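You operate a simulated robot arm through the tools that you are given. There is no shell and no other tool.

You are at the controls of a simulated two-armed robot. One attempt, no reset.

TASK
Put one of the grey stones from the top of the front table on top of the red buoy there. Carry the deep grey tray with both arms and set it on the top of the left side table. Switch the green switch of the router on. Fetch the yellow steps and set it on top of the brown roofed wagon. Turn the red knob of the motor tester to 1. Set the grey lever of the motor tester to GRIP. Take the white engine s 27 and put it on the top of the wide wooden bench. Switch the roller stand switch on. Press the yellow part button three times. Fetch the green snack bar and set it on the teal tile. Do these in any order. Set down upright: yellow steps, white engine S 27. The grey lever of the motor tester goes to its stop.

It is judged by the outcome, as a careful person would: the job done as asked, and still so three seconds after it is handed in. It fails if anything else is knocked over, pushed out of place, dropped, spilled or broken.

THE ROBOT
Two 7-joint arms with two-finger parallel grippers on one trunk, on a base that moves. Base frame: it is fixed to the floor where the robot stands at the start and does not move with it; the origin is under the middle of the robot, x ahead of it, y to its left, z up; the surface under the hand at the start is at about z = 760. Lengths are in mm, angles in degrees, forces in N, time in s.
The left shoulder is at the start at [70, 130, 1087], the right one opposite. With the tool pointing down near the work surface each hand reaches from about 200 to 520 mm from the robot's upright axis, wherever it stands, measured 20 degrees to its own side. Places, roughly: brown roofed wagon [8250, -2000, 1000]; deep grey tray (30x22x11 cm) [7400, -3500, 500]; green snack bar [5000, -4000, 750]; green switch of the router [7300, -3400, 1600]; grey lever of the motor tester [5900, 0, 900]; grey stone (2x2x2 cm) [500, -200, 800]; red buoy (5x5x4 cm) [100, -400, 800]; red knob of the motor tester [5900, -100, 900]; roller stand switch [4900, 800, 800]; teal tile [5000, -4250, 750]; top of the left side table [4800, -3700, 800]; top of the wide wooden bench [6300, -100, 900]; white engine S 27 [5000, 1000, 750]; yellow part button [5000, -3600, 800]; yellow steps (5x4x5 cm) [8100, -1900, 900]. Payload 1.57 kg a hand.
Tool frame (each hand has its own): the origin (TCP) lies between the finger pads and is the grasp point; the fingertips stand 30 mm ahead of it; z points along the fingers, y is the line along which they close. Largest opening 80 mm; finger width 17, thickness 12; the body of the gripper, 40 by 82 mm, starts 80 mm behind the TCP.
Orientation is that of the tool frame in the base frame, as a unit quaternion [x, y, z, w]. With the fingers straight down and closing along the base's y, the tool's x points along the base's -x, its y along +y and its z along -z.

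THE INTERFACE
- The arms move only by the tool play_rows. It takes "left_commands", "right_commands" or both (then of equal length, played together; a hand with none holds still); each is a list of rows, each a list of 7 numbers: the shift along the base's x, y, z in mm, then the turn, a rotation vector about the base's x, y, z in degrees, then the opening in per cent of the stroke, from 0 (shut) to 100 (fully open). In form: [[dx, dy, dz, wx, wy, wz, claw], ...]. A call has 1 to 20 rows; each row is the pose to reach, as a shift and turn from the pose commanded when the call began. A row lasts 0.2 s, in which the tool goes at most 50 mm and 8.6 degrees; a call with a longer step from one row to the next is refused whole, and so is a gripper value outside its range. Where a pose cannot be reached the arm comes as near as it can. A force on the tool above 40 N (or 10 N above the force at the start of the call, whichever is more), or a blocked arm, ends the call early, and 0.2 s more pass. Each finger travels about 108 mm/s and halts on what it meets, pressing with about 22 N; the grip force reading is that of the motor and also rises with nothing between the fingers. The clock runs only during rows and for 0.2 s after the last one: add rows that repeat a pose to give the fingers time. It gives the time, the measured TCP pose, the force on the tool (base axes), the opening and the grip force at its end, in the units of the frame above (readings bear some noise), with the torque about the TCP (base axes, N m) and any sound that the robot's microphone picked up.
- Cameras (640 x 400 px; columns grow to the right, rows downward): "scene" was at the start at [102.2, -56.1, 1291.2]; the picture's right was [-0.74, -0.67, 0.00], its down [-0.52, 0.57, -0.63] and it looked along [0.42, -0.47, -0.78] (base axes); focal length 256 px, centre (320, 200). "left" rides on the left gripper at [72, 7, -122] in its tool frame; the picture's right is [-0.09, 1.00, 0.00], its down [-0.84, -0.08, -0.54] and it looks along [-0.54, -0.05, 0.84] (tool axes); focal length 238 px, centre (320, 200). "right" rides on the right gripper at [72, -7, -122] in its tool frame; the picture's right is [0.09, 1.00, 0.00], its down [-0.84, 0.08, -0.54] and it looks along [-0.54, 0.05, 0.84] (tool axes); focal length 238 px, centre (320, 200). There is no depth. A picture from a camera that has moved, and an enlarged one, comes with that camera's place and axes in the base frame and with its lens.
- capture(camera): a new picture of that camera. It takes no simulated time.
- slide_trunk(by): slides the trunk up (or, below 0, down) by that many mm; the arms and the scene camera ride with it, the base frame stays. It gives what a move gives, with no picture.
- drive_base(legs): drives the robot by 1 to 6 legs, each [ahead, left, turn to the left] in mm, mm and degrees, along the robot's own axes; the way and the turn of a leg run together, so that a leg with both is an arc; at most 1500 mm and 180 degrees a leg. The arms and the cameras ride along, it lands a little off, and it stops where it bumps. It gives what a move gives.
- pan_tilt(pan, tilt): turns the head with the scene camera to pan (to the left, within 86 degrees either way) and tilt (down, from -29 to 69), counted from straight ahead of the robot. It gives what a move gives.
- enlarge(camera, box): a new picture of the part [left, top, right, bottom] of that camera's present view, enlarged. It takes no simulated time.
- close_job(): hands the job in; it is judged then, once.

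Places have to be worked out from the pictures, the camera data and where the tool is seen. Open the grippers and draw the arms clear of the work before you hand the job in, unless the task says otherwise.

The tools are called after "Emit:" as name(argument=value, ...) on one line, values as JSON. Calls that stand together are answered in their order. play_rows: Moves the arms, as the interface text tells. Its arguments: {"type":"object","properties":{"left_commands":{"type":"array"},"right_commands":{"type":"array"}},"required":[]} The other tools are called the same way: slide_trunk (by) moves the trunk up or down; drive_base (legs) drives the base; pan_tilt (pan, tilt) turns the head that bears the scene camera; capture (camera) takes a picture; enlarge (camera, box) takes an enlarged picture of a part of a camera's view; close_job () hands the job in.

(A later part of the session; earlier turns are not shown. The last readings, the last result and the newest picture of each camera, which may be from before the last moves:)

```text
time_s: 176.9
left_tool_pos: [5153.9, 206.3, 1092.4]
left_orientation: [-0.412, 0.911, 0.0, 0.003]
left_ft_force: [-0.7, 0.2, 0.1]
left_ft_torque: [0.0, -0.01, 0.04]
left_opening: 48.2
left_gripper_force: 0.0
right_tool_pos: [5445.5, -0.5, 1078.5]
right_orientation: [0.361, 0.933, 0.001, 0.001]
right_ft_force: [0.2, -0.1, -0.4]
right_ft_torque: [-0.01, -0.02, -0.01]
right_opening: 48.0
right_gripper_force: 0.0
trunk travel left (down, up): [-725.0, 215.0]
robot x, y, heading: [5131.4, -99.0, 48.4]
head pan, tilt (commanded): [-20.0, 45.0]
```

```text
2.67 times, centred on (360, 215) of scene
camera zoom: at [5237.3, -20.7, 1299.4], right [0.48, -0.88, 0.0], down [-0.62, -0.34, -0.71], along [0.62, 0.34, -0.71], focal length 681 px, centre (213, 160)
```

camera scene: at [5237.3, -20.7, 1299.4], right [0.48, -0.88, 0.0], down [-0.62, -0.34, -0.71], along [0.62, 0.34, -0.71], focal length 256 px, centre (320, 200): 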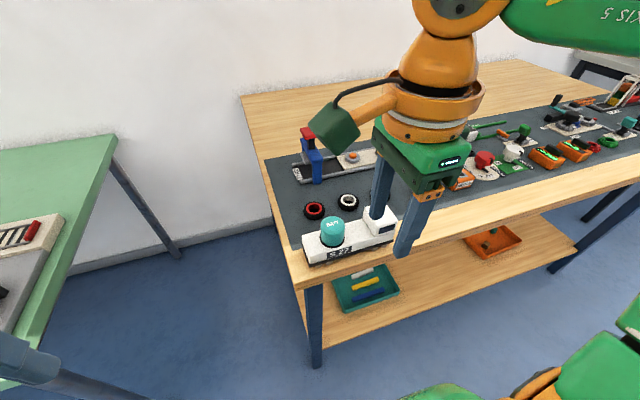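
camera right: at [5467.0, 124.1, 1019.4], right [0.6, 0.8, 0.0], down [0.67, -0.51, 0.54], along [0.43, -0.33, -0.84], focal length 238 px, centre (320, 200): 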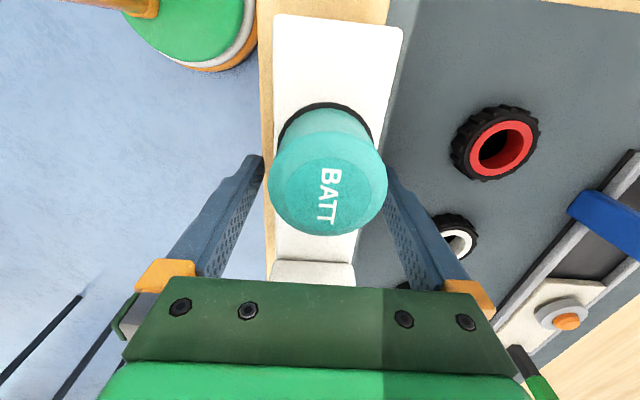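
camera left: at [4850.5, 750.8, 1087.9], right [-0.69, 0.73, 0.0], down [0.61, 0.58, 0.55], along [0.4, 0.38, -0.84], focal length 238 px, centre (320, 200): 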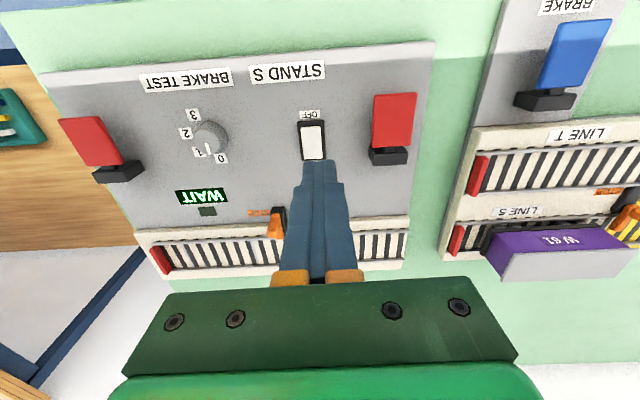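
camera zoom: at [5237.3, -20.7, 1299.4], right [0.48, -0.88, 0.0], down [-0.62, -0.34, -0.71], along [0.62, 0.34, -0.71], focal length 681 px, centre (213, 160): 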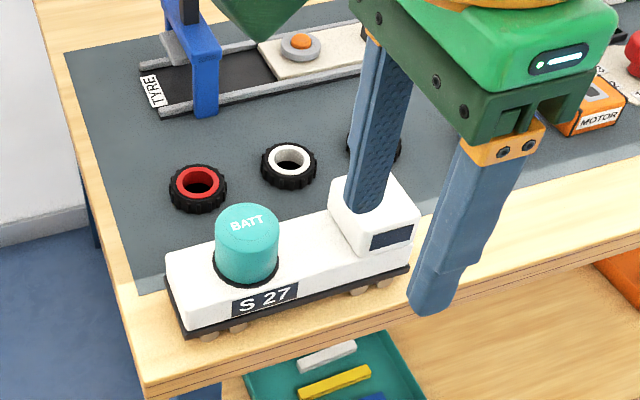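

The engine is in place and upright. Next the motor tester: I sidestep right 370 mm and look closely at its lever and knob.

Emit:
drive_base(legs=[[0, -370, 0]])

Emit:
pan_tilt(pan=-10, tilt=40)

Emit:
capture(camera="scene")

Emit:
capture(camera="right")

```text
time_s: 179.3
left_tool_pos: [5427.6, -34.4, 1092.5]
left_orientation: [-0.414, 0.91, 0.0, 0.003]
left_ft_force: [0.0, -0.8, 0.0]
left_ft_torque: [0.0, -0.01, -0.02]
left_opening: 48.0
left_gripper_force: 0.1
right_tool_pos: [5719.3, -239.7, 1078.8]
right_orientation: [0.359, 0.933, 0.002, 0.001]
right_ft_force: [-0.4, -0.3, -0.6]
right_ft_torque: [-0.01, -0.01, 0.01]
right_opening: 47.8
right_gripper_force: 0.0
trunk travel left (down, up): [-725.0, 215.0]
robot x, y, heading: [5406.6, -339.8, 48.9]
head pan, tilt (commanded): [-20.0, 45.0]
```

```text
time_s: 180.0
left_tool_pos: [5428.7, -35.4, 1093.4]
left_orientation: [-0.415, 0.91, 0.0, 0.003]
left_ft_force: [-1.1, 0.1, 0.8]
left_ft_torque: [0.01, 0.01, 0.01]
left_opening: 48.2
left_gripper_force: 0.1
right_tool_pos: [5719.7, -241.2, 1078.1]
right_orientation: [0.358, 0.934, 0.002, 0.0]
right_ft_force: [1.2, -0.3, 0.1]
right_ft_torque: [0.0, -0.01, -0.02]
right_opening: 48.0
right_gripper_force: 0.1
trunk travel left (down, up): [-725.0, 215.0]
robot x, y, heading: [5407.4, -339.9, 48.9]
head pan, tilt (commanded): [-10.0, 40.0]
```

```text
taken
camera scene: at [5508.6, -248.0, 1306.5], right [0.63, -0.78, 0.0], down [-0.5, -0.4, -0.77], along [0.6, 0.48, -0.64], focal length 256 px, centre (320, 200)
```

scene: 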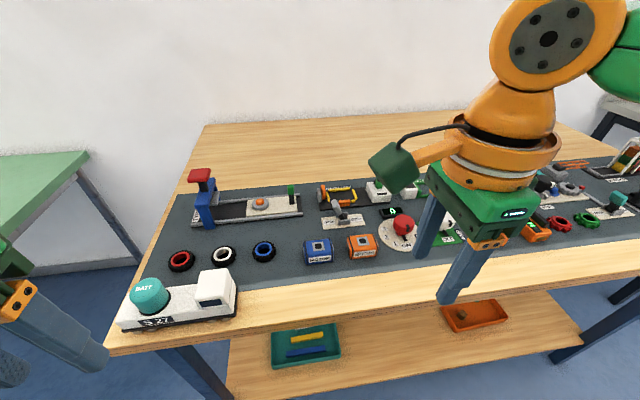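

```text
taken
camera right: at [5663.0, -196.9, 1199.4], right [0.6, 0.8, 0.0], down [0.67, -0.5, 0.54], along [0.44, -0.32, -0.84], focal length 238 px, centre (320, 200)
```

right: 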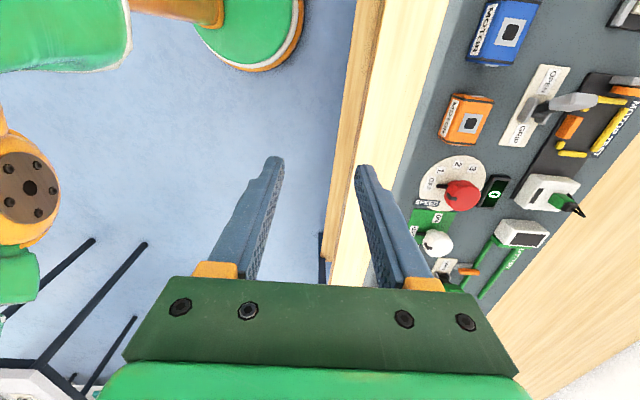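

The tester's lever and knob are visible in both views; I enlarge them to read positions.

Emit:
enlarge(camera="right", box=[400, 50, 600, 240])

Emit:
enlarge(camera="scene", box=[290, 170, 450, 270])

```text
2.11 times, centred on (500, 145) of right
camera zoom: at [5663.0, -196.9, 1199.4], right [0.6, 0.8, 0.0], down [0.67, -0.5, 0.54], along [0.44, -0.32, -0.84], focal length 502 px, centre (-59, 316)
```

zoom: 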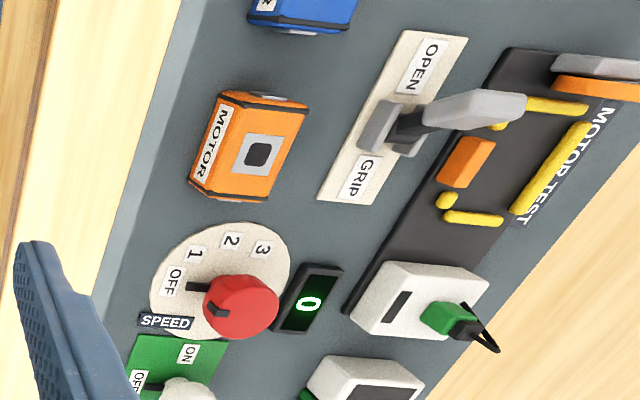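

```text
4.00 times, centred on (370, 220) of scene
camera zoom: at [5508.6, -248.0, 1306.5], right [0.63, -0.78, 0.0], down [-0.5, -0.4, -0.77], along [0.6, 0.48, -0.64], focal length 1022 px, centre (120, 120)
```

zoom: 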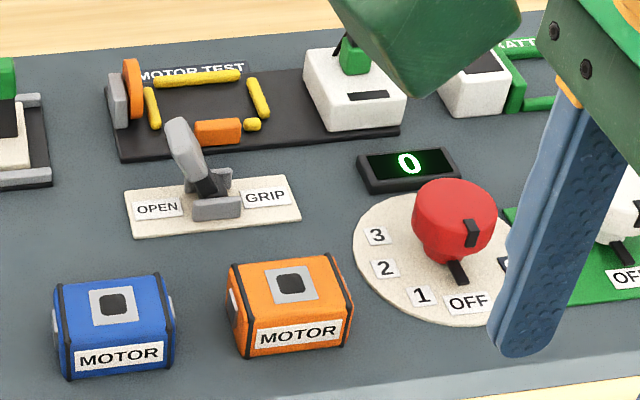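

The lever leans to OPEN (left) and must go right to GRIP; the knob's pointer is at OFF and position 1 is about 45° clockwise. I move the base 150 mm ahead and 60 mm right, and turn the right hand back to its natural orientation.

Emit:
drive_base(legs=[[0, -60, -0.5], [150, 0, 0]])

Emit:
play_rows(right_commands=[[0, 0, 0, 0, 0, 8, 60], [0, 0, 0, 0, 0, 16, 60], [0, 0, 0, 0, 0, 24, 60], [0, 0, 0, 0, 0, 32, 60], [0, 0, 0, 0, 0, 40, 60], [0, 0, 0, 0, 0, 48, 60], [0, 0, 0, 0, 0, 56, 60], [0, 0, 0, 0, 0, 64, 60], [0, 0, 0, 0, 0, 72, 60], [0, 0, 0, 0, 0, 80, 60], [0, 0, 0, 0, 0, 88, 60], [0, 0, 0, 0, 0, 91, 60], [0, 0, 0, 0, 0, 91, 60]])

Emit:
capture(camera="right")

Emit:
capture(camera="scene")

```text
time_s: 181.9
left_tool_pos: [5574.8, 31.1, 1093.2]
left_orientation: [-0.409, 0.913, 0.0, 0.005]
left_ft_force: [0.2, -0.5, 0.5]
left_ft_torque: [0.04, 0.0, 0.01]
left_opening: 47.9
left_gripper_force: 0.0
right_tool_pos: [5863.6, -177.0, 1080.1]
right_orientation: [0.364, 0.931, 0.002, 0.002]
right_ft_force: [-1.0, 0.5, 0.3]
right_ft_torque: [0.03, -0.02, 0.0]
right_opening: 48.1
right_gripper_force: 0.1
trunk travel left (down, up): [-725.0, 215.0]
robot x, y, heading: [5550.8, -269.2, 48.5]
head pan, tilt (commanded): [-10.0, 40.0]
```

```text
time_s: 184.7
left_tool_pos: [5574.8, 34.0, 1092.7]
left_orientation: [-0.409, 0.912, 0.0, 0.003]
left_ft_force: [0.4, -0.4, 1.1]
left_ft_torque: [-0.01, 0.0, 0.04]
left_opening: 48.0
left_gripper_force: 0.0
right_tool_pos: [5864.4, -175.8, 1079.5]
right_orientation: [-0.41, 0.912, 0.001, 0.0]
right_ft_force: [0.8, 0.0, 0.2]
right_ft_torque: [-0.01, -0.05, 0.01]
right_opening: 47.9
right_gripper_force: 0.1
trunk travel left (down, up): [-725.0, 215.0]
robot x, y, heading: [5550.0, -267.4, 48.4]
head pan, tilt (commanded): [-10.0, 40.0]
```

```text
taken
camera right: at [5822.1, -232.7, 1200.0], right [-0.81, 0.59, 0.0], down [0.5, 0.68, 0.54], along [0.32, 0.44, -0.84], focal length 238 px, centre (320, 200)
```

right: 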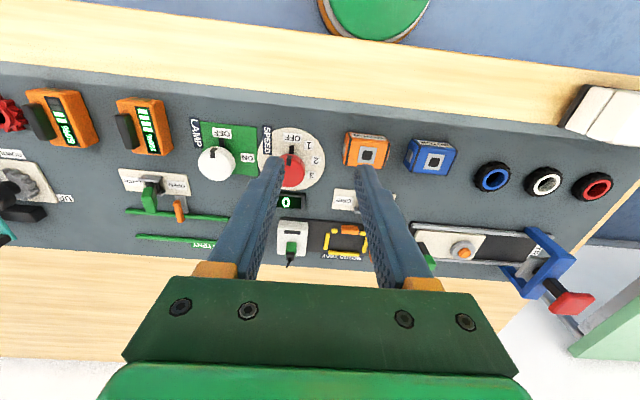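

```text
taken
camera scene: at [5651.9, -179.3, 1306.6], right [0.62, -0.79, 0.0], down [-0.5, -0.4, -0.77], along [0.6, 0.47, -0.64], focal length 256 px, centre (320, 200)
```

scene: 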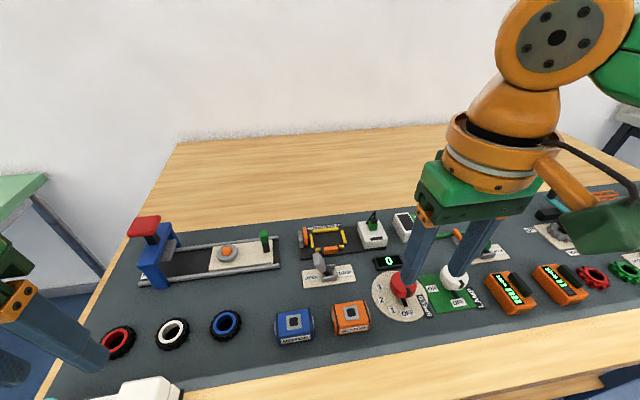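

I enlarge the knob and lever in both views again from this closer position.

Emit:
enlarge(camera="right", box=[240, 110, 400, 230])

Emit:
enlarge(camera="scene", box=[290, 230, 450, 340])

```text
3.33 times, centred on (320, 170) of right
camera zoom: at [5822.1, -232.7, 1200.0], right [-0.81, 0.59, 0.0], down [0.5, 0.68, 0.54], along [0.32, 0.44, -0.84], focal length 794 px, centre (320, 300)
```

zoom: 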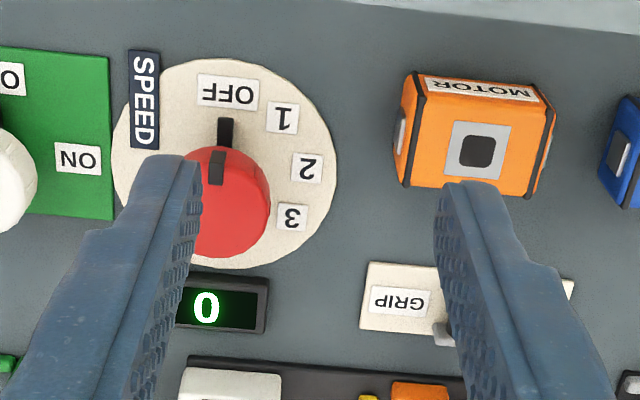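

```text
3.64 times, centred on (370, 285) of scene
camera zoom: at [5651.9, -179.3, 1306.6], right [0.62, -0.79, 0.0], down [-0.5, -0.4, -0.77], along [0.6, 0.47, -0.64], focal length 929 px, centre (138, -109)
```

zoom: 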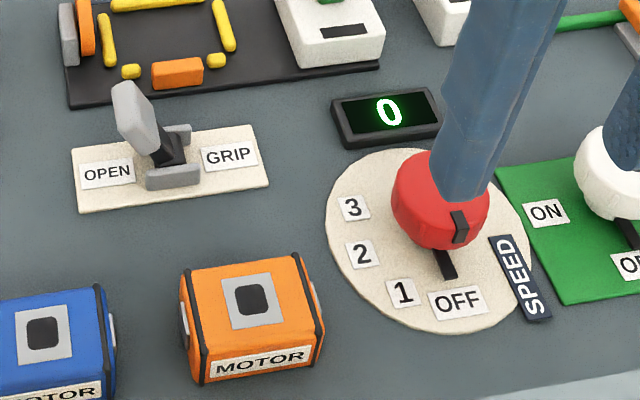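

The dial centre is at about [5945.5,-142] (z≈856), knob cap ~47 mm wide with its top near z≈897. I bring the right hand above it with a 65 mm opening at z≈960 and check.

Emit:
play_rows(right_commands=[[20, 8, -20, 0, 0, 0, 81], [40, 17, -45, 0, 0, 0, 81], [60, 25, -70, 0, 0, 0, 81], [81, 34, -95, 0, 0, 0, 81], [81, 34, -120, 0, 0, 0, 81], [81, 34, -120, 0, 0, 0, 81]])

Emit:
enlarge(camera="right", box=[220, 60, 420, 210])

Emit:
enlarge(camera="scene", box=[320, 210, 480, 330])

```text
time_s: 186.1
left_tool_pos: [5572.9, 34.4, 1093.2]
left_orientation: [-0.409, 0.912, 0.0, 0.004]
left_ft_force: [-0.3, -0.2, -0.2]
left_ft_torque: [0.0, -0.02, -0.01]
left_opening: 47.9
left_gripper_force: 0.0
right_tool_pos: [5946.9, -138.4, 959.3]
right_orientation: [-0.409, 0.912, 0.001, 0.0]
right_ft_force: [-0.2, -0.8, 0.5]
right_ft_torque: [0.0, 0.01, 0.02]
right_opening: 64.9
right_gripper_force: 0.1
trunk travel left (down, up): [-725.0, 215.0]
robot x, y, heading: [5553.8, -268.6, 48.2]
head pan, tilt (commanded): [-10.0, 40.0]
```

```text
2.67 times, centred on (320, 135) of right
camera zoom: at [5904.7, -196.8, 1080.2], right [-0.81, 0.59, 0.0], down [0.5, 0.68, 0.54], along [0.32, 0.44, -0.84], focal length 636 px, centre (320, 373)
```

zoom: 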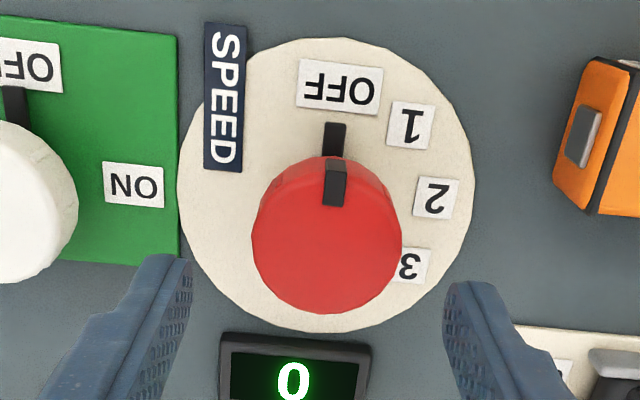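

```text
3.33 times, centred on (400, 270) of scene
camera zoom: at [5651.6, -179.4, 1306.6], right [0.62, -0.79, 0.0], down [-0.5, -0.4, -0.77], along [0.6, 0.47, -0.64], focal length 852 px, centre (53, -33)
```

zoom: 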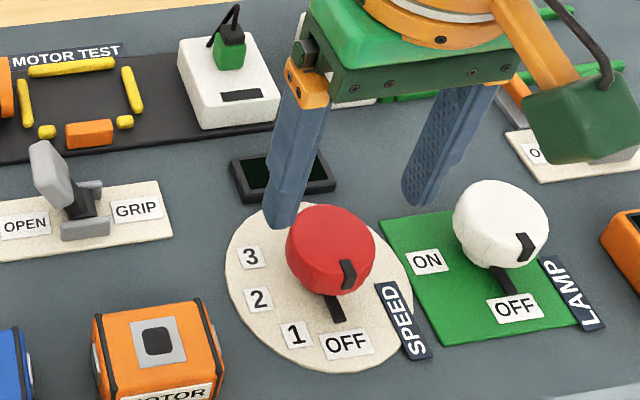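

The knob's axis is at about [5942,-141]. I correct by [-5,-2.6], descend to z≈895 and close on the cap.

Emit:
play_rows(right_commands=[[-5, -2.6, -10, 0, 0, 0, 81], [-5, -2.6, -30, 0, 0, 0, 81], [-5, -2.6, -50, 0, 0, 0, 81], [-5, -2.6, -62, 0, 0, 0, 81], [-5, -2.6, -62, 0, 0, 0, 81]])

Emit:
enlarge(camera="right", box=[220, 60, 420, 210])

Emit:
enlarge(camera="scene", box=[320, 210, 480, 330])

```text
time_s: 187.3
left_tool_pos: [5575.3, 33.4, 1091.9]
left_orientation: [-0.409, 0.913, 0.001, 0.004]
left_ft_force: [-0.4, 0.3, -0.1]
left_ft_torque: [-0.01, -0.01, -0.02]
left_opening: 47.8
left_gripper_force: 0.0
right_tool_pos: [5939.7, -141.4, 896.4]
right_orientation: [-0.41, 0.912, 0.002, -0.001]
right_ft_force: [0.5, 1.1, -0.3]
right_ft_torque: [-0.01, 0.0, 0.01]
right_opening: 64.9
right_gripper_force: 0.1
trunk travel left (down, up): [-725.0, 215.0]
robot x, y, heading: [5549.0, -268.4, 48.4]
head pan, tilt (commanded): [-10.0, 40.0]
```

```text
2.67 times, centred on (320, 135) of right
camera zoom: at [5898.2, -199.6, 1017.0], right [-0.81, 0.59, 0.0], down [0.5, 0.68, 0.54], along [0.32, 0.44, -0.84], focal length 636 px, centre (320, 373)
```

zoom: 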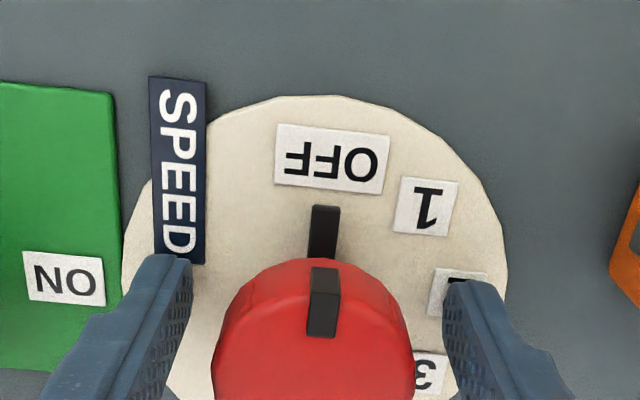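

```text
3.33 times, centred on (400, 270) of scene
camera zoom: at [5651.9, -179.3, 1306.6], right [0.62, -0.79, 0.0], down [-0.5, -0.4, -0.77], along [0.6, 0.47, -0.64], focal length 852 px, centre (53, -33)
```

zoom: 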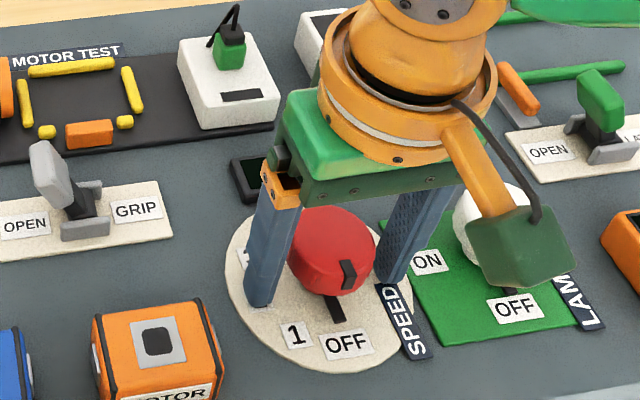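

The cap lies centred between the fingers. I close on it.

Emit:
play_rows(right_commands=[[0, 0, 0, 0, 0, 0, 70], [0, 0, 0, 0, 0, 0, 60], [0, 0, 0, 0, 0, 0, 50], [0, 0, 0, 0, 0, 0, 48], [0, 0, 0, 0, 0, 0, 48]])

```text
time_s: 188.5
left_tool_pos: [5574.8, 33.0, 1092.8]
left_orientation: [-0.409, 0.912, 0.0, 0.003]
left_ft_force: [-0.2, -0.6, 0.1]
left_ft_torque: [-0.01, -0.04, 0.0]
left_opening: 47.9
left_gripper_force: 0.1
right_tool_pos: [5940.2, -142.4, 895.5]
right_orientation: [-0.409, 0.912, 0.002, 0.0]
right_ft_force: [3.5, -2.1, 0.8]
right_ft_torque: [-0.09, -0.41, -0.02]
right_opening: 45.0
right_gripper_force: 44.9
trunk travel left (down, up): [-725.0, 215.0]
robot x, y, heading: [5552.9, -269.2, 48.2]
head pan, tilt (commanded): [-10.0, 40.0]
```

Gripped at 45 mm. I turn the knob clockwise (yaw negative) by about 43° in steps.

Emit:
play_rows(right_commands=[[0, 0, 0, 0, 0, -6, 48], [0, 0, 0, 0, 0, -12, 48], [0, 0, 0, 0, 0, -18, 48], [0, 0, 0, 0, 0, -24, 48], [0, 0, 0, 0, 0, -30, 48], [0, 0, 0, 0, 0, -36, 48], [0, 0, 0, 0, 0, -40, 48], [0, 0, 0, 0, 0, -43, 48], [0, 0, 0, 0, 0, -43, 48]])

Emit:
enlarge(camera="right", box=[220, 60, 420, 210])

Emit:
enlarge(camera="scene", box=[320, 210, 480, 330])

```text
time_s: 190.5
left_tool_pos: [5573.2, 37.1, 1091.0]
left_orientation: [-0.41, 0.912, -0.001, 0.002]
left_ft_force: [0.2, 0.6, 0.2]
left_ft_torque: [0.0, -0.04, 0.01]
left_opening: 48.3
left_gripper_force: 0.1
right_tool_pos: [5939.1, -139.4, 896.1]
right_orientation: [-0.046, 0.999, -0.001, -0.001]
right_ft_force: [-9.3, 7.8, -14.9]
right_ft_torque: [0.73, -0.28, 0.06]
right_opening: 44.7
right_gripper_force: 45.1
trunk travel left (down, up): [-725.0, 215.0]
robot x, y, heading: [5548.9, -270.1, 48.2]
head pan, tilt (commanded): [-10.0, 40.0]
```

```text
2.67 times, centred on (320, 135) of right
camera zoom: at [5869.0, -151.6, 1017.2], right [-0.18, 0.98, 0.0], down [0.83, 0.16, 0.54], along [0.53, 0.1, -0.84], focal length 636 px, centre (320, 373)
```

zoom: 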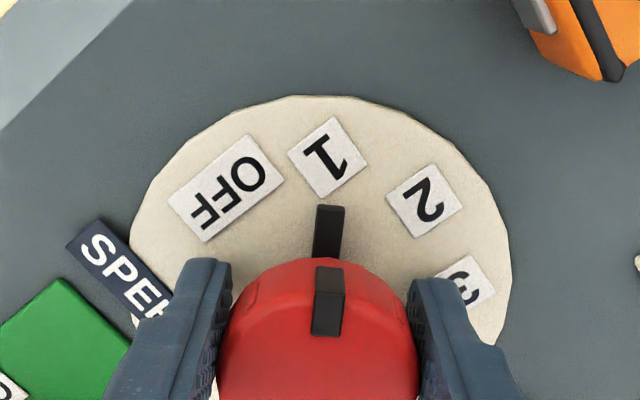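

```text
3.33 times, centred on (400, 270) of scene
camera zoom: at [5651.0, -174.6, 1306.1], right [0.62, -0.79, 0.0], down [-0.5, -0.4, -0.76], along [0.6, 0.47, -0.64], focal length 852 px, centre (53, -33)
```

zoom: 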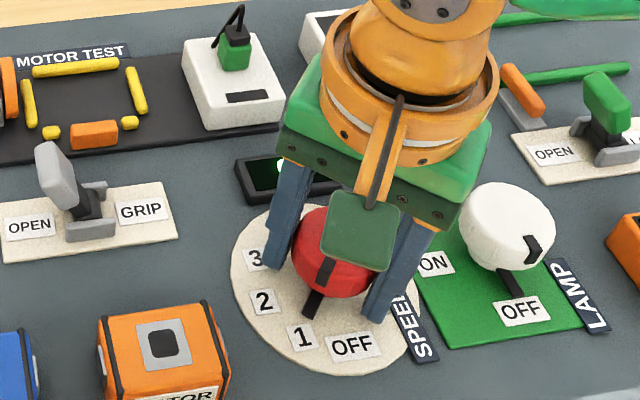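

The pointer now lines up with 1. I open the fingers gently, lift off and check the dial and display.

Emit:
play_rows(right_commands=[[0, 0, 0, 0, 0, -41, 48], [0, 0, 0, 0, 0, -41, 58], [0, 0, 0, 0, 0, -41, 70], [0, 0, 0, 0, 0, -41, 82], [0, 0, 0, 0, 0, -41, 82]])

Emit:
enlarge(camera="right", box=[220, 60, 420, 210])

```text
refused: row 1 steps farther than a row can; nothing moved
```

```text
2.67 times, centred on (320, 135) of right
camera zoom: at [5869.0, -151.6, 1017.2], right [-0.18, 0.98, 0.0], down [0.83, 0.16, 0.54], along [0.53, 0.1, -0.84], focal length 636 px, centre (320, 373)
```

zoom: 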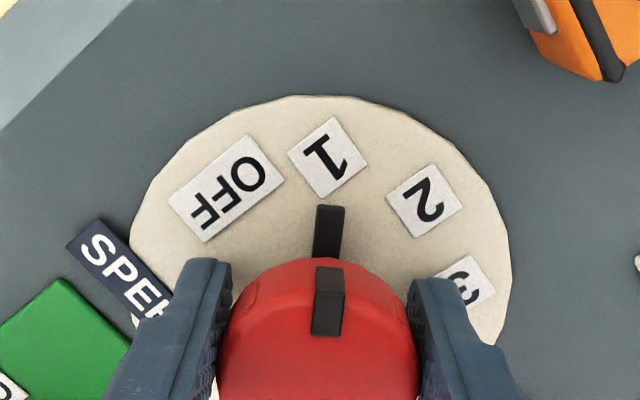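

The turn was relative to the new pose; I command +2° and then open in place and lift.

Emit:
play_rows(right_commands=[[0, 0, 0, 0, 0, 2, 48], [0, 0, 0, 0, 0, 2, 48], [0, 0, 0, 0, 0, 2, 58], [0, 0, 0, 0, 0, 2, 70], [0, 0, 0, 0, 0, 2, 80], [0, 0, 0, 0, 0, 2, 80]])

Emit:
enlarge(camera="right", box=[220, 60, 420, 210])

```text
time_s: 191.9
left_tool_pos: [5573.5, 34.1, 1091.3]
left_orientation: [-0.409, 0.913, 0.0, 0.003]
left_ft_force: [-0.1, -0.4, 0.2]
left_ft_torque: [0.01, -0.01, 0.0]
left_opening: 47.8
left_gripper_force: 0.1
right_tool_pos: [5940.3, -143.9, 896.6]
right_orientation: [-0.064, 0.998, 0.002, 0.001]
right_ft_force: [-0.3, 0.5, -0.4]
right_ft_torque: [-0.02, -0.01, 0.0]
right_opening: 63.9
right_gripper_force: 0.1
trunk travel left (down, up): [-725.0, 215.0]
robot x, y, heading: [5552.8, -267.4, 48.3]
head pan, tilt (commanded): [-10.0, 40.0]
```

```text
2.67 times, centred on (320, 135) of right
camera zoom: at [5870.1, -158.4, 1017.9], right [-0.22, 0.98, 0.0], down [0.82, 0.18, 0.54], along [0.53, 0.12, -0.84], focal length 636 px, centre (320, 373)
```

zoom: 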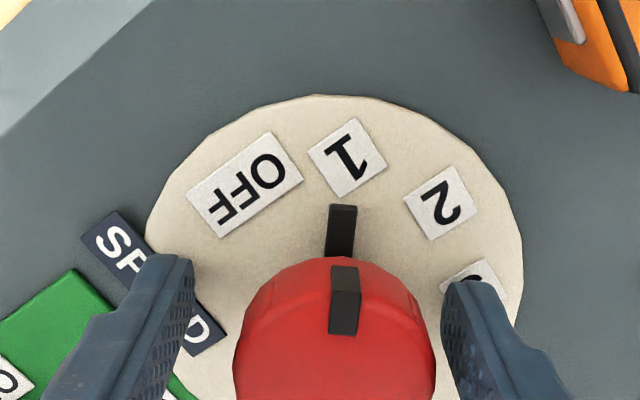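

Released cleanly and the pointer is at 1. I lift the hand straight up and check the dial and display from the scene camera.

Emit:
play_rows(right_commands=[[0, 0, 20, 0, 0, 0, 80], [0, 0, 55, 0, 0, 0, 80], [0, 0, 95, 0, 0, 0, 80], [0, 0, 135, 0, 0, 0, 60], [-10, -10, 165, 0, 0, 8, 40], [-20, -20, 180, 0, 0, 16, 20], [-20, -20, 180, 0, 0, 24, 0], [-20, -20, 180, 0, 0, 32, 0], [-20, -20, 180, 0, 0, 40, 0]])

Emit:
enlarge(camera="scene", box=[290, 210, 450, 330])

Emit:
capture(camera="right")

```text
time_s: 193.9
left_tool_pos: [5574.4, 34.2, 1092.7]
left_orientation: [-0.409, 0.912, 0.0, 0.004]
left_ft_force: [0.5, -0.9, 0.4]
left_ft_torque: [0.01, -0.01, -0.03]
left_opening: 48.0
left_gripper_force: 0.0
right_tool_pos: [5920.4, -163.0, 1075.7]
right_orientation: [-0.403, 0.915, 0.002, 0.0]
right_ft_force: [-0.1, -1.3, 0.7]
right_ft_torque: [0.02, 0.03, -0.02]
right_opening: 0.1
right_gripper_force: 21.8
trunk travel left (down, up): [-725.0, 215.0]
robot x, y, heading: [5553.5, -265.6, 48.4]
head pan, tilt (commanded): [-10.0, 40.0]
```

```text
3.33 times, centred on (370, 270) of scene
camera zoom: at [5651.9, -179.4, 1306.6], right [0.62, -0.79, 0.0], down [-0.5, -0.4, -0.77], along [0.6, 0.47, -0.64], focal length 852 px, centre (153, -33)
```

zoom: 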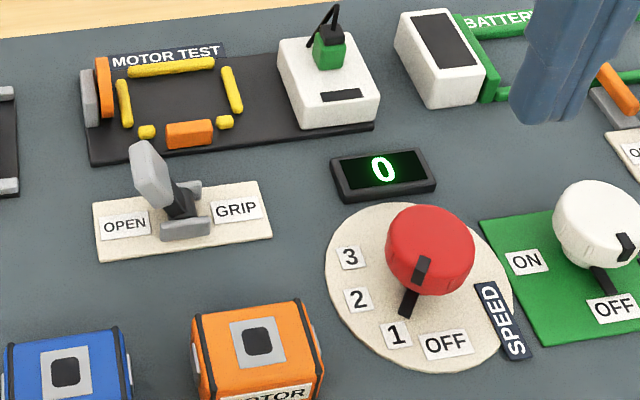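

```text
taken
camera right: at [5877.3, -219.4, 1197.1], right [-0.8, 0.61, 0.0], down [0.51, 0.67, 0.54], along [0.33, 0.43, -0.84], focal length 238 px, centre (320, 200)
```

right: 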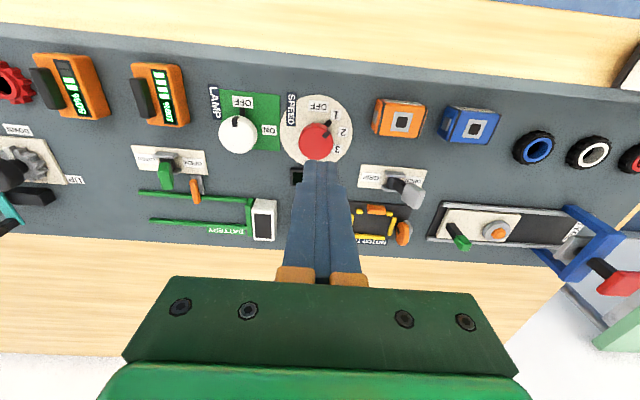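

The knob reads 1. For the lever I sidestep left 95 mm so it falls in the right arm's natural range, with the gripper closed as a pusher.

Emit:
drive_base(legs=[[0, 95, 0]])

Emit:
capture(camera="right")

Emit:
capture(camera="scene")

```text
time_s: 195.0
left_tool_pos: [5504.8, 94.7, 1093.4]
left_orientation: [-0.409, 0.912, 0.001, 0.003]
left_ft_force: [0.2, 0.1, -0.8]
left_ft_torque: [0.01, 0.0, 0.0]
left_opening: 48.2
left_gripper_force: 0.1
right_tool_pos: [5852.6, -101.5, 1073.8]
right_orientation: [-0.403, 0.915, 0.002, 0.0]
right_ft_force: [1.1, 0.3, 0.4]
right_ft_torque: [0.03, -0.03, -0.04]
right_opening: 0.0
right_gripper_force: 21.8
trunk travel left (down, up): [-725.0, 215.0]
robot x, y, heading: [5478.7, -210.8, 48.3]
head pan, tilt (commanded): [-10.0, 40.0]
```

```text
taken
camera right: at [5808.8, -157.5, 1196.4], right [-0.8, 0.61, 0.01], down [0.51, 0.67, 0.54], along [0.32, 0.44, -0.84], focal length 238 px, centre (320, 200)
```

right: 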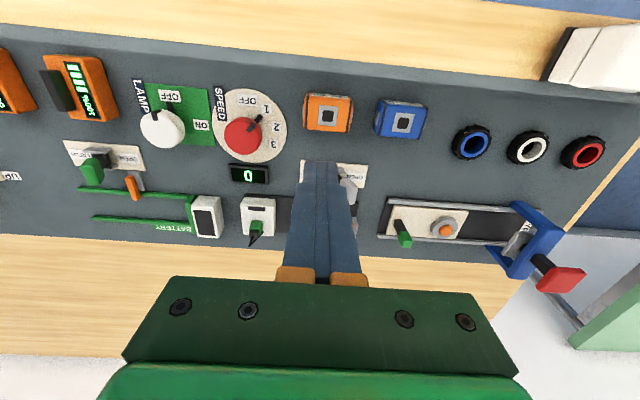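

```text
taken
camera scene: at [5583.6, -118.2, 1306.5], right [0.62, -0.78, 0.0], down [-0.51, -0.4, -0.77], along [0.6, 0.48, -0.64], focal length 256 px, centre (320, 200)
```

scene: 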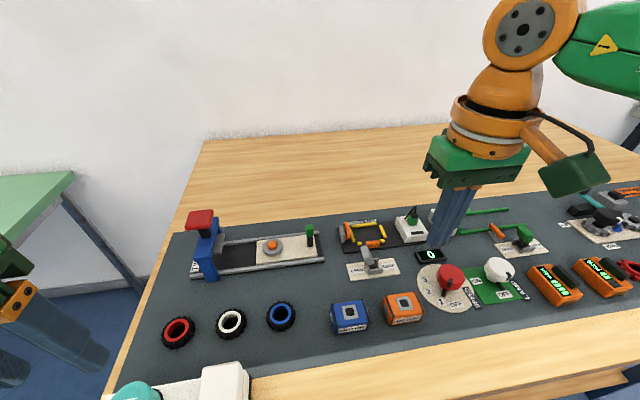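

I enlarge the lever in the scene view to confirm its place before approaching its left side.

Emit:
enlarge(camera="scene", box=[320, 220, 440, 300])

```text
5.00 times, centred on (380, 260) of scene
camera zoom: at [5583.6, -118.2, 1306.5], right [0.62, -0.78, 0.0], down [-0.51, -0.4, -0.77], along [0.6, 0.48, -0.64], focal length 1278 px, centre (20, -100)
```

zoom: 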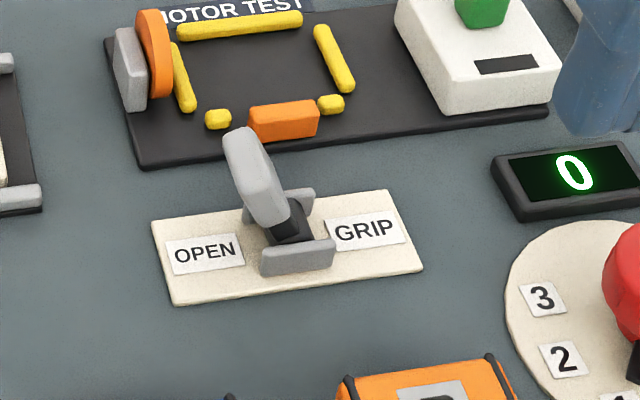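

Lever pivot ≈ (E3916,N4405), handle tip leaning to N≈4380 at z≈935. I move the closed fingers to its left side (TCP [5851.5,30], z 1000) and then down to 943.

Emit:
play_rows(right_commands=[[0, 33, -10, 0, 0, 0, 0], [0, 66, -25, 0, 0, 0, 0], [-1, 99, -45, 0, 0, 0, 0], [-1, 131.6, -70, 0, 0, 0, 0], [-1, 131.6, -74, 0, 0, 0, 0], [-1, 131.6, -74, 0, 0, 0, 0]])

Emit:
capture(camera="right")

Emit:
enlarge(camera="scene", box=[300, 180, 460, 300])

```text
time_s: 196.4
left_tool_pos: [5502.5, 96.9, 1093.0]
left_orientation: [-0.409, 0.912, -0.001, 0.004]
left_ft_force: [0.6, -0.2, -0.1]
left_ft_torque: [0.0, -0.02, 0.03]
left_opening: 48.0
left_gripper_force: 0.1
right_tool_pos: [5851.5, -9.4, 994.0]
right_orientation: [-0.402, 0.915, 0.002, 0.001]
right_ft_force: [-0.2, -0.3, -1.4]
right_ft_torque: [0.0, -0.04, 0.01]
right_opening: 0.0
right_gripper_force: 21.2
right hand out of reach, approached as far as the arm can: row 3, 4, 5, 6
trunk travel left (down, up): [-725.0, 215.0]
robot x, y, heading: [5482.4, -207.4, 48.4]
head pan, tilt (commanded): [-10.0, 40.0]
```

```text
taken
camera right: at [5808.0, -66.5, 1114.8], right [-0.8, 0.61, 0.0], down [0.51, 0.67, 0.54], along [0.33, 0.43, -0.84], focal length 238 px, centre (320, 200)
```

right: 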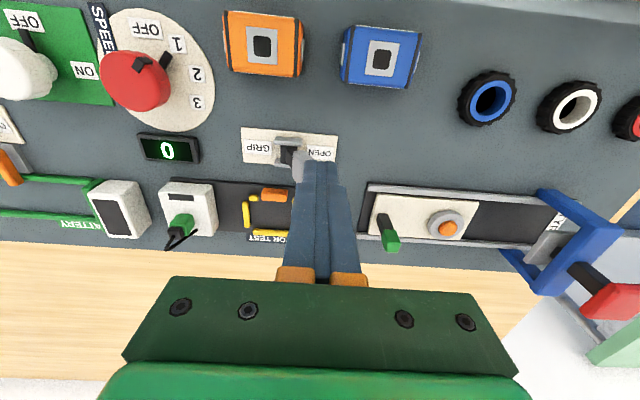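

```text
3.33 times, centred on (380, 240) of scene
camera zoom: at [5580.4, -116.8, 1306.7], right [0.62, -0.78, 0.0], down [-0.5, -0.4, -0.77], along [0.6, 0.48, -0.64], focal length 852 px, centre (120, 67)
```

zoom: 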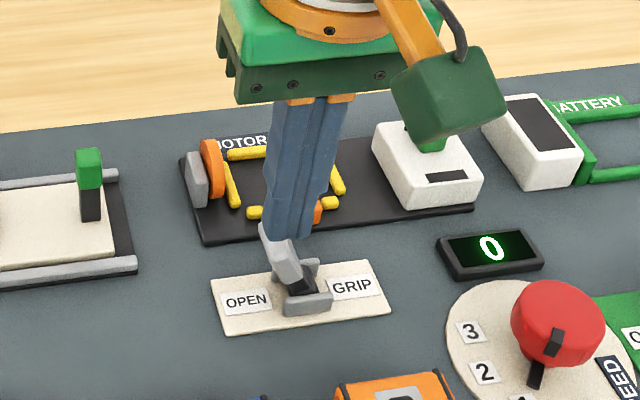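

The arm hits its inward limit (TCP at E≈3887, N≈4375), so I shift the base left 50 mm and forward 32 mm, which carries the hand to the lever's left side.

Emit:
drive_base(legs=[[0, 52, 0], [32, 0, 0]])

Emit:
enlarge(camera="scene", box=[320, 180, 480, 300])

Emit:
capture(camera="right")

```text
time_s: 197.8
left_tool_pos: [5483.9, 152.9, 1094.2]
left_orientation: [-0.411, 0.912, 0.002, 0.005]
left_ft_force: [-0.5, -1.0, 0.2]
left_ft_torque: [-0.01, -0.04, 0.0]
left_opening: 48.0
left_gripper_force: 0.1
right_tool_pos: [5832.4, 45.7, 995.2]
right_orientation: [-0.403, 0.915, 0.003, 0.001]
right_ft_force: [0.3, -1.2, -0.6]
right_ft_torque: [0.02, 0.0, -0.01]
right_opening: 0.1
right_gripper_force: 21.4
trunk travel left (down, up): [-725.0, 215.0]
robot x, y, heading: [5459.1, -142.2, 48.6]
head pan, tilt (commanded): [-10.0, 40.0]
```

```text
3.33 times, centred on (400, 240) of scene
camera zoom: at [5561.2, -62.5, 1307.2], right [0.62, -0.78, 0.0], down [-0.5, -0.4, -0.77], along [0.6, 0.48, -0.64], focal length 852 px, centre (53, 67)
```

zoom: 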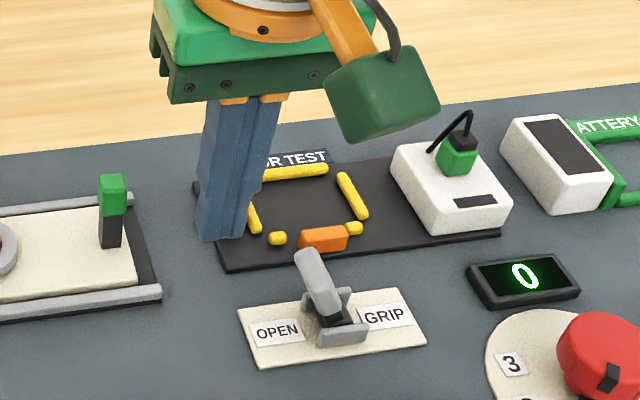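

```text
taken
camera right: at [5789.1, -11.3, 1116.1], right [-0.8, 0.6, 0.0], down [0.51, 0.67, 0.55], along [0.33, 0.44, -0.84], focal length 238 px, centre (320, 200)
```

right: 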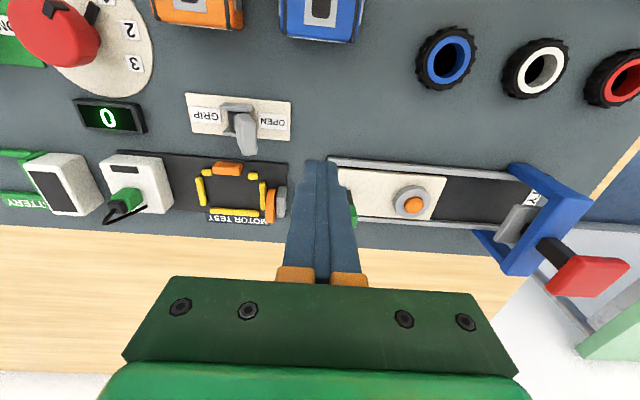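

The hand is left of the lever at N≈4323, same E. I lower to z≈943 and push toward +N: first quickly to near contact, then in 4 mm steps.

Emit:
play_rows(right_commands=[[0, 0, -25, 0, 0, 0, 0], [0, 0, -52, 0, 0, 0, 0], [11.2, -10, -52, 0, 0, 0, 0], [20.9, -18.6, -52, 0, 0, 0, 0], [26.9, -24, -52, 0, 0, 0, 0], [29.9, -26.6, -52, 0, 0, 0, 0], [32.8, -29.3, -52, 0, 0, 0, 0], [35.8, -31.9, -52, 0, 0, 0, 0], [38.8, -34.6, -52, 0, 0, 0, 0], [41.8, -37.3, -52, 0, 0, 0, 0], [44.8, -39.9, -52, 0, 0, 0, 0]])

Emit:
enlarge(camera="scene", box=[320, 180, 480, 300])

```text
time_s: 200.2
left_tool_pos: [5486.6, 155.4, 1092.0]
left_orientation: [-0.411, 0.911, 0.0, 0.003]
left_ft_force: [0.4, 1.1, -0.6]
left_ft_torque: [-0.01, 0.03, 0.0]
left_opening: 48.0
left_gripper_force: 0.2
right_tool_pos: [5880.7, 9.6, 940.8]
right_orientation: [-0.403, 0.915, 0.001, 0.0]
right_ft_force: [-0.1, -0.2, 0.9]
right_ft_torque: [-0.02, 0.0, 0.04]
right_opening: 0.0
right_gripper_force: 21.6
trunk travel left (down, up): [-725.0, 215.0]
robot x, y, heading: [5460.9, -149.3, 48.3]
head pan, tilt (commanded): [-10.0, 40.0]
```

```text
3.33 times, centred on (400, 240) of scene
camera zoom: at [5563.9, -57.4, 1306.6], right [0.62, -0.78, 0.0], down [-0.5, -0.4, -0.77], along [0.6, 0.48, -0.64], focal length 852 px, centre (53, 67)
```

zoom: 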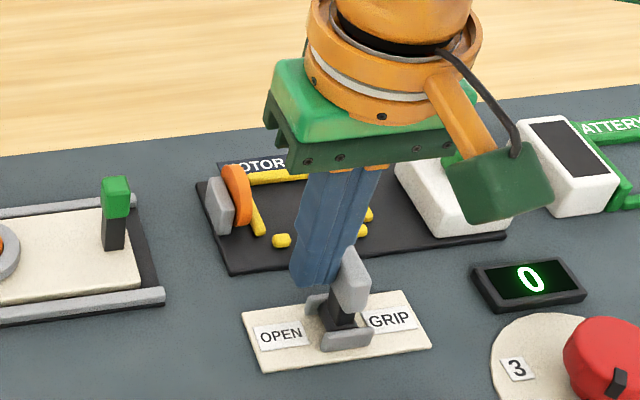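

The lever has swung past upright toward GRIP with little force. I keep pushing in 3 mm steps until it meets its stop.

Emit:
play_rows(right_commands=[[2.2, -2, 0, 0, 0, 0, 0], [4.5, -4, 0, 0, 0, 0, 0], [6.7, -6, 0, 0, 0, 0, 0], [9, -8, 0, 0, 0, 0, 0], [11.2, -10, 0, 0, 0, 0, 0], [13.4, -12, 0, 0, 0, 0, 0], [15.7, -14, 0, 0, 0, 0, 0], [17.9, -16, 0, 0, 0, 0, 0]])

Emit:
enlarge(camera="scene", box=[320, 180, 480, 300])

```text
time_s: 202.0
left_tool_pos: [5485.4, 156.3, 1092.7]
left_orientation: [-0.411, 0.912, 0.001, 0.004]
left_ft_force: [-0.6, 0.8, -0.3]
left_ft_torque: [-0.01, 0.03, -0.02]
left_opening: 48.0
left_gripper_force: 0.0
right_tool_pos: [5896.9, -7.5, 941.5]
right_orientation: [-0.402, 0.915, 0.002, 0.0]
right_ft_force: [-0.1, 0.4, 0.5]
right_ft_torque: [-0.02, -0.01, -0.03]
right_opening: 0.1
right_gripper_force: 21.5
trunk travel left (down, up): [-725.0, 215.0]
robot x, y, heading: [5465.2, -151.3, 48.4]
head pan, tilt (commanded): [-10.0, 40.0]
```

```text
3.33 times, centred on (400, 240) of scene
camera zoom: at [5564.1, -57.4, 1306.6], right [0.62, -0.78, 0.0], down [-0.5, -0.4, -0.77], along [0.6, 0.48, -0.64], focal length 852 px, centre (53, 67)
```

zoom: 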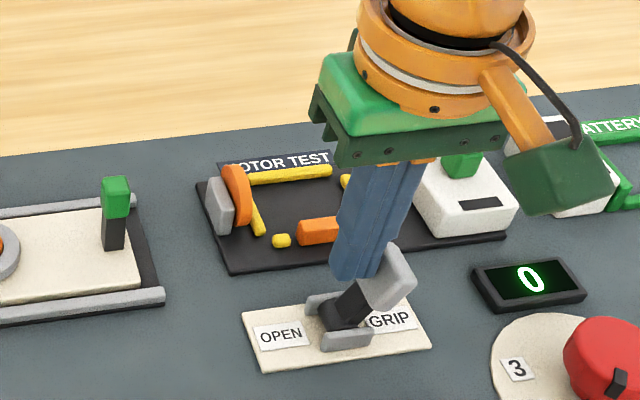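

The lever leans well toward GRIP, still without resistance. I lower slightly and continue pushing in small steps to find the stop.

Emit:
play_rows(right_commands=[[1.5, -1.3, -5, 0, 0, 0, 0], [3, -2.7, -10, 0, 0, 0, 0], [4.5, -4, -12, 0, 0, 0, 0], [6, -5.3, -12, 0, 0, 0, 0], [7.5, -6.7, -12, 0, 0, 0, 0], [9, -8, -12, 0, 0, 0, 0], [10.5, -9.3, -12, 0, 0, 0, 0], [12, -10.7, -12, 0, 0, 0, 0]])

Emit:
enlarge(camera="scene", box=[320, 180, 480, 300])

```text
time_s: 203.7
left_tool_pos: [5474.6, 160.2, 1091.8]
left_orientation: [-0.413, 0.911, -0.003, 0.005]
left_ft_force: [-0.2, 0.1, -0.1]
left_ft_torque: [0.07, 0.01, 0.0]
left_opening: 48.0
left_gripper_force: 0.0
right_tool_pos: [5895.0, -6.9, 933.9]
right_orientation: [-0.407, 0.913, 0.006, 0.0]
right_ft_force: [-25.9, 22.6, 6.1]
right_ft_torque: [0.69, 0.75, -0.08]
right_opening: 0.0
right_gripper_force: 21.7
trunk travel left (down, up): [-725.0, 215.0]
robot x, y, heading: [5460.8, -146.2, 48.8]
head pan, tilt (commanded): [-10.0, 40.0]
stopped in row 8 (right hand): the force on the tool passed its limit at 41 N (the readings are from after the stop); the commanded pose is now the measured one
```

```text
3.33 times, centred on (400, 240) of scene
camera zoom: at [5552.4, -52.5, 1307.0], right [0.63, -0.78, 0.01], down [-0.49, -0.4, -0.77], along [0.6, 0.48, -0.64], focal length 852 px, centre (53, 67)
```

zoom: 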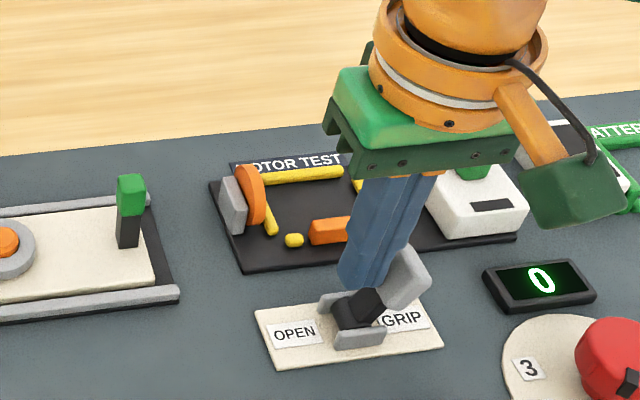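

41 N of resistance along the lever's travel: it is at its stop on the GRIP side. I back off to the left, rise, and inspect.

Emit:
play_rows(right_commands=[[-8, 7, 0, 0, 0, 0, 0], [-20, 18, 5, 0, 0, 0, 0], [-30, 27, 30, 0, 0, 0, 0], [-40, 30, 70, 0, 0, 0, 0], [-60, 10, 100, 0, 0, 0, 0], [-80, -20, 120, 0, 0, 0, 20], [-90, -40, 130, 0, 0, 0, 40]])

Emit:
enlarge(camera="scene", box=[320, 180, 480, 300])

Emit:
capture(camera="scene")

```text
time_s: 205.3
left_tool_pos: [5485.2, 156.1, 1093.3]
left_orientation: [-0.411, 0.912, 0.001, 0.004]
left_ft_force: [-0.1, 0.7, 0.5]
left_ft_torque: [-0.01, -0.03, -0.01]
left_opening: 47.8
left_gripper_force: 0.2
right_tool_pos: [5816.4, -54.0, 1058.9]
right_orientation: [-0.405, 0.914, 0.004, -0.003]
right_ft_force: [-0.5, -0.8, 0.4]
right_ft_torque: [0.01, -0.03, 0.0]
right_opening: 31.9
right_gripper_force: 0.0
trunk travel left (down, up): [-725.0, 215.0]
robot x, y, heading: [5462.8, -147.1, 48.5]
head pan, tilt (commanded): [-10.0, 40.0]
```

```text
3.33 times, centred on (400, 240) of scene
camera zoom: at [5563.5, -58.0, 1306.6], right [0.62, -0.78, 0.0], down [-0.5, -0.4, -0.77], along [0.6, 0.48, -0.64], focal length 852 px, centre (53, 67)
```

zoom: 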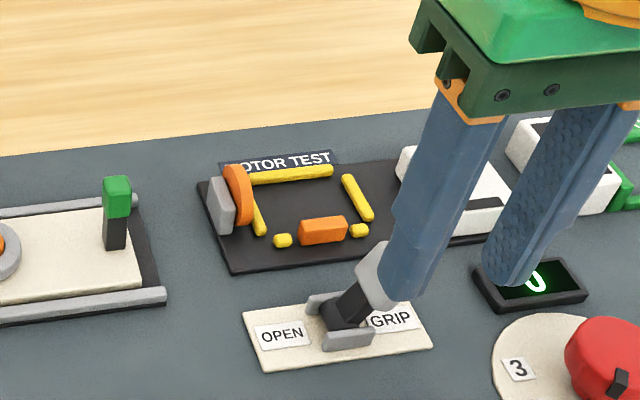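

```text
taken
camera scene: at [5563.5, -58.0, 1306.6], right [0.62, -0.78, 0.0], down [-0.5, -0.4, -0.77], along [0.6, 0.48, -0.64], focal length 256 px, centre (320, 200)
```

scene: 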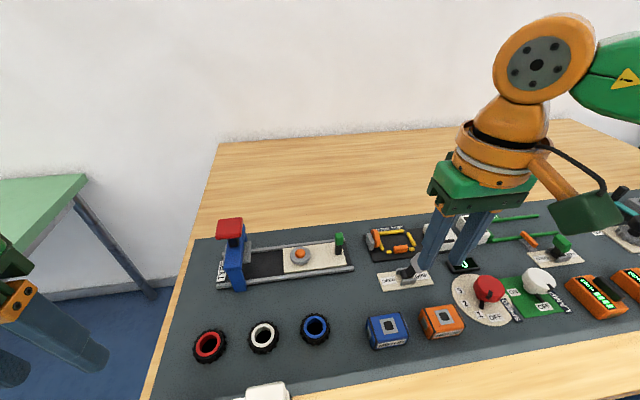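

The lever stays over at GRIP. I back the robot off from the bench and take a final look at tester and engine before going on.

Emit:
drive_base(legs=[[-400, 0, 0]])

Emit:
pan_tilt(pan=0, tilt=35)

Emit:
capture(camera="scene")

Emit:
enlarge(camera="scene", box=[200, 100, 480, 260])

```text
time_s: 207.8
left_tool_pos: [5223.0, -139.6, 1092.6]
left_orientation: [-0.408, 0.913, 0.001, 0.003]
left_ft_force: [0.7, -0.1, 0.4]
left_ft_torque: [-0.02, 0.01, 0.02]
left_opening: 48.1
left_gripper_force: 0.0
right_tool_pos: [5554.1, -350.3, 1058.6]
right_orientation: [-0.403, 0.915, 0.005, -0.004]
right_ft_force: [-0.3, -0.5, 0.2]
right_ft_torque: [0.01, 0.03, 0.01]
right_opening: 31.9
right_gripper_force: 0.0
trunk travel left (down, up): [-725.0, 215.0]
robot x, y, heading: [5202.0, -442.8, 48.3]
head pan, tilt (commanded): [-10.0, 40.0]
```

```text
time_s: 208.5
left_tool_pos: [5222.2, -142.6, 1092.9]
left_orientation: [-0.409, 0.912, 0.001, 0.003]
left_ft_force: [0.1, -0.4, 1.0]
left_ft_torque: [0.02, 0.01, 0.03]
left_opening: 48.2
left_gripper_force: 0.0
right_tool_pos: [5554.0, -351.6, 1059.4]
right_orientation: [-0.402, 0.916, 0.004, -0.003]
right_ft_force: [-0.4, 1.0, -0.8]
right_ft_torque: [0.0, 0.02, 0.02]
right_opening: 32.0
right_gripper_force: 0.0
trunk travel left (down, up): [-725.0, 215.0]
robot x, y, heading: [5200.9, -445.3, 48.3]
head pan, tilt (commanded): [0.0, 35.0]
```

```text
taken
camera scene: at [5291.7, -341.8, 1314.1], right [0.75, -0.67, 0.0], down [-0.38, -0.43, -0.82], along [0.55, 0.61, -0.57], focal length 256 px, centre (320, 200)
```

scene: 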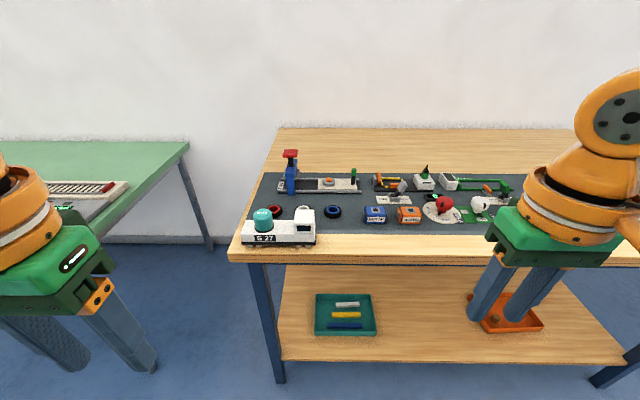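

```text
2.29 times, centred on (340, 180) of scene
camera zoom: at [5291.7, -341.8, 1314.1], right [0.75, -0.67, 0.0], down [-0.38, -0.43, -0.82], along [0.55, 0.61, -0.57], focal length 584 px, centre (274, 246)
```

zoom: 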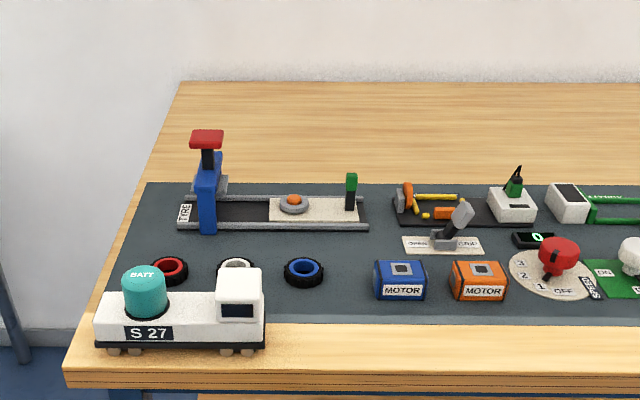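

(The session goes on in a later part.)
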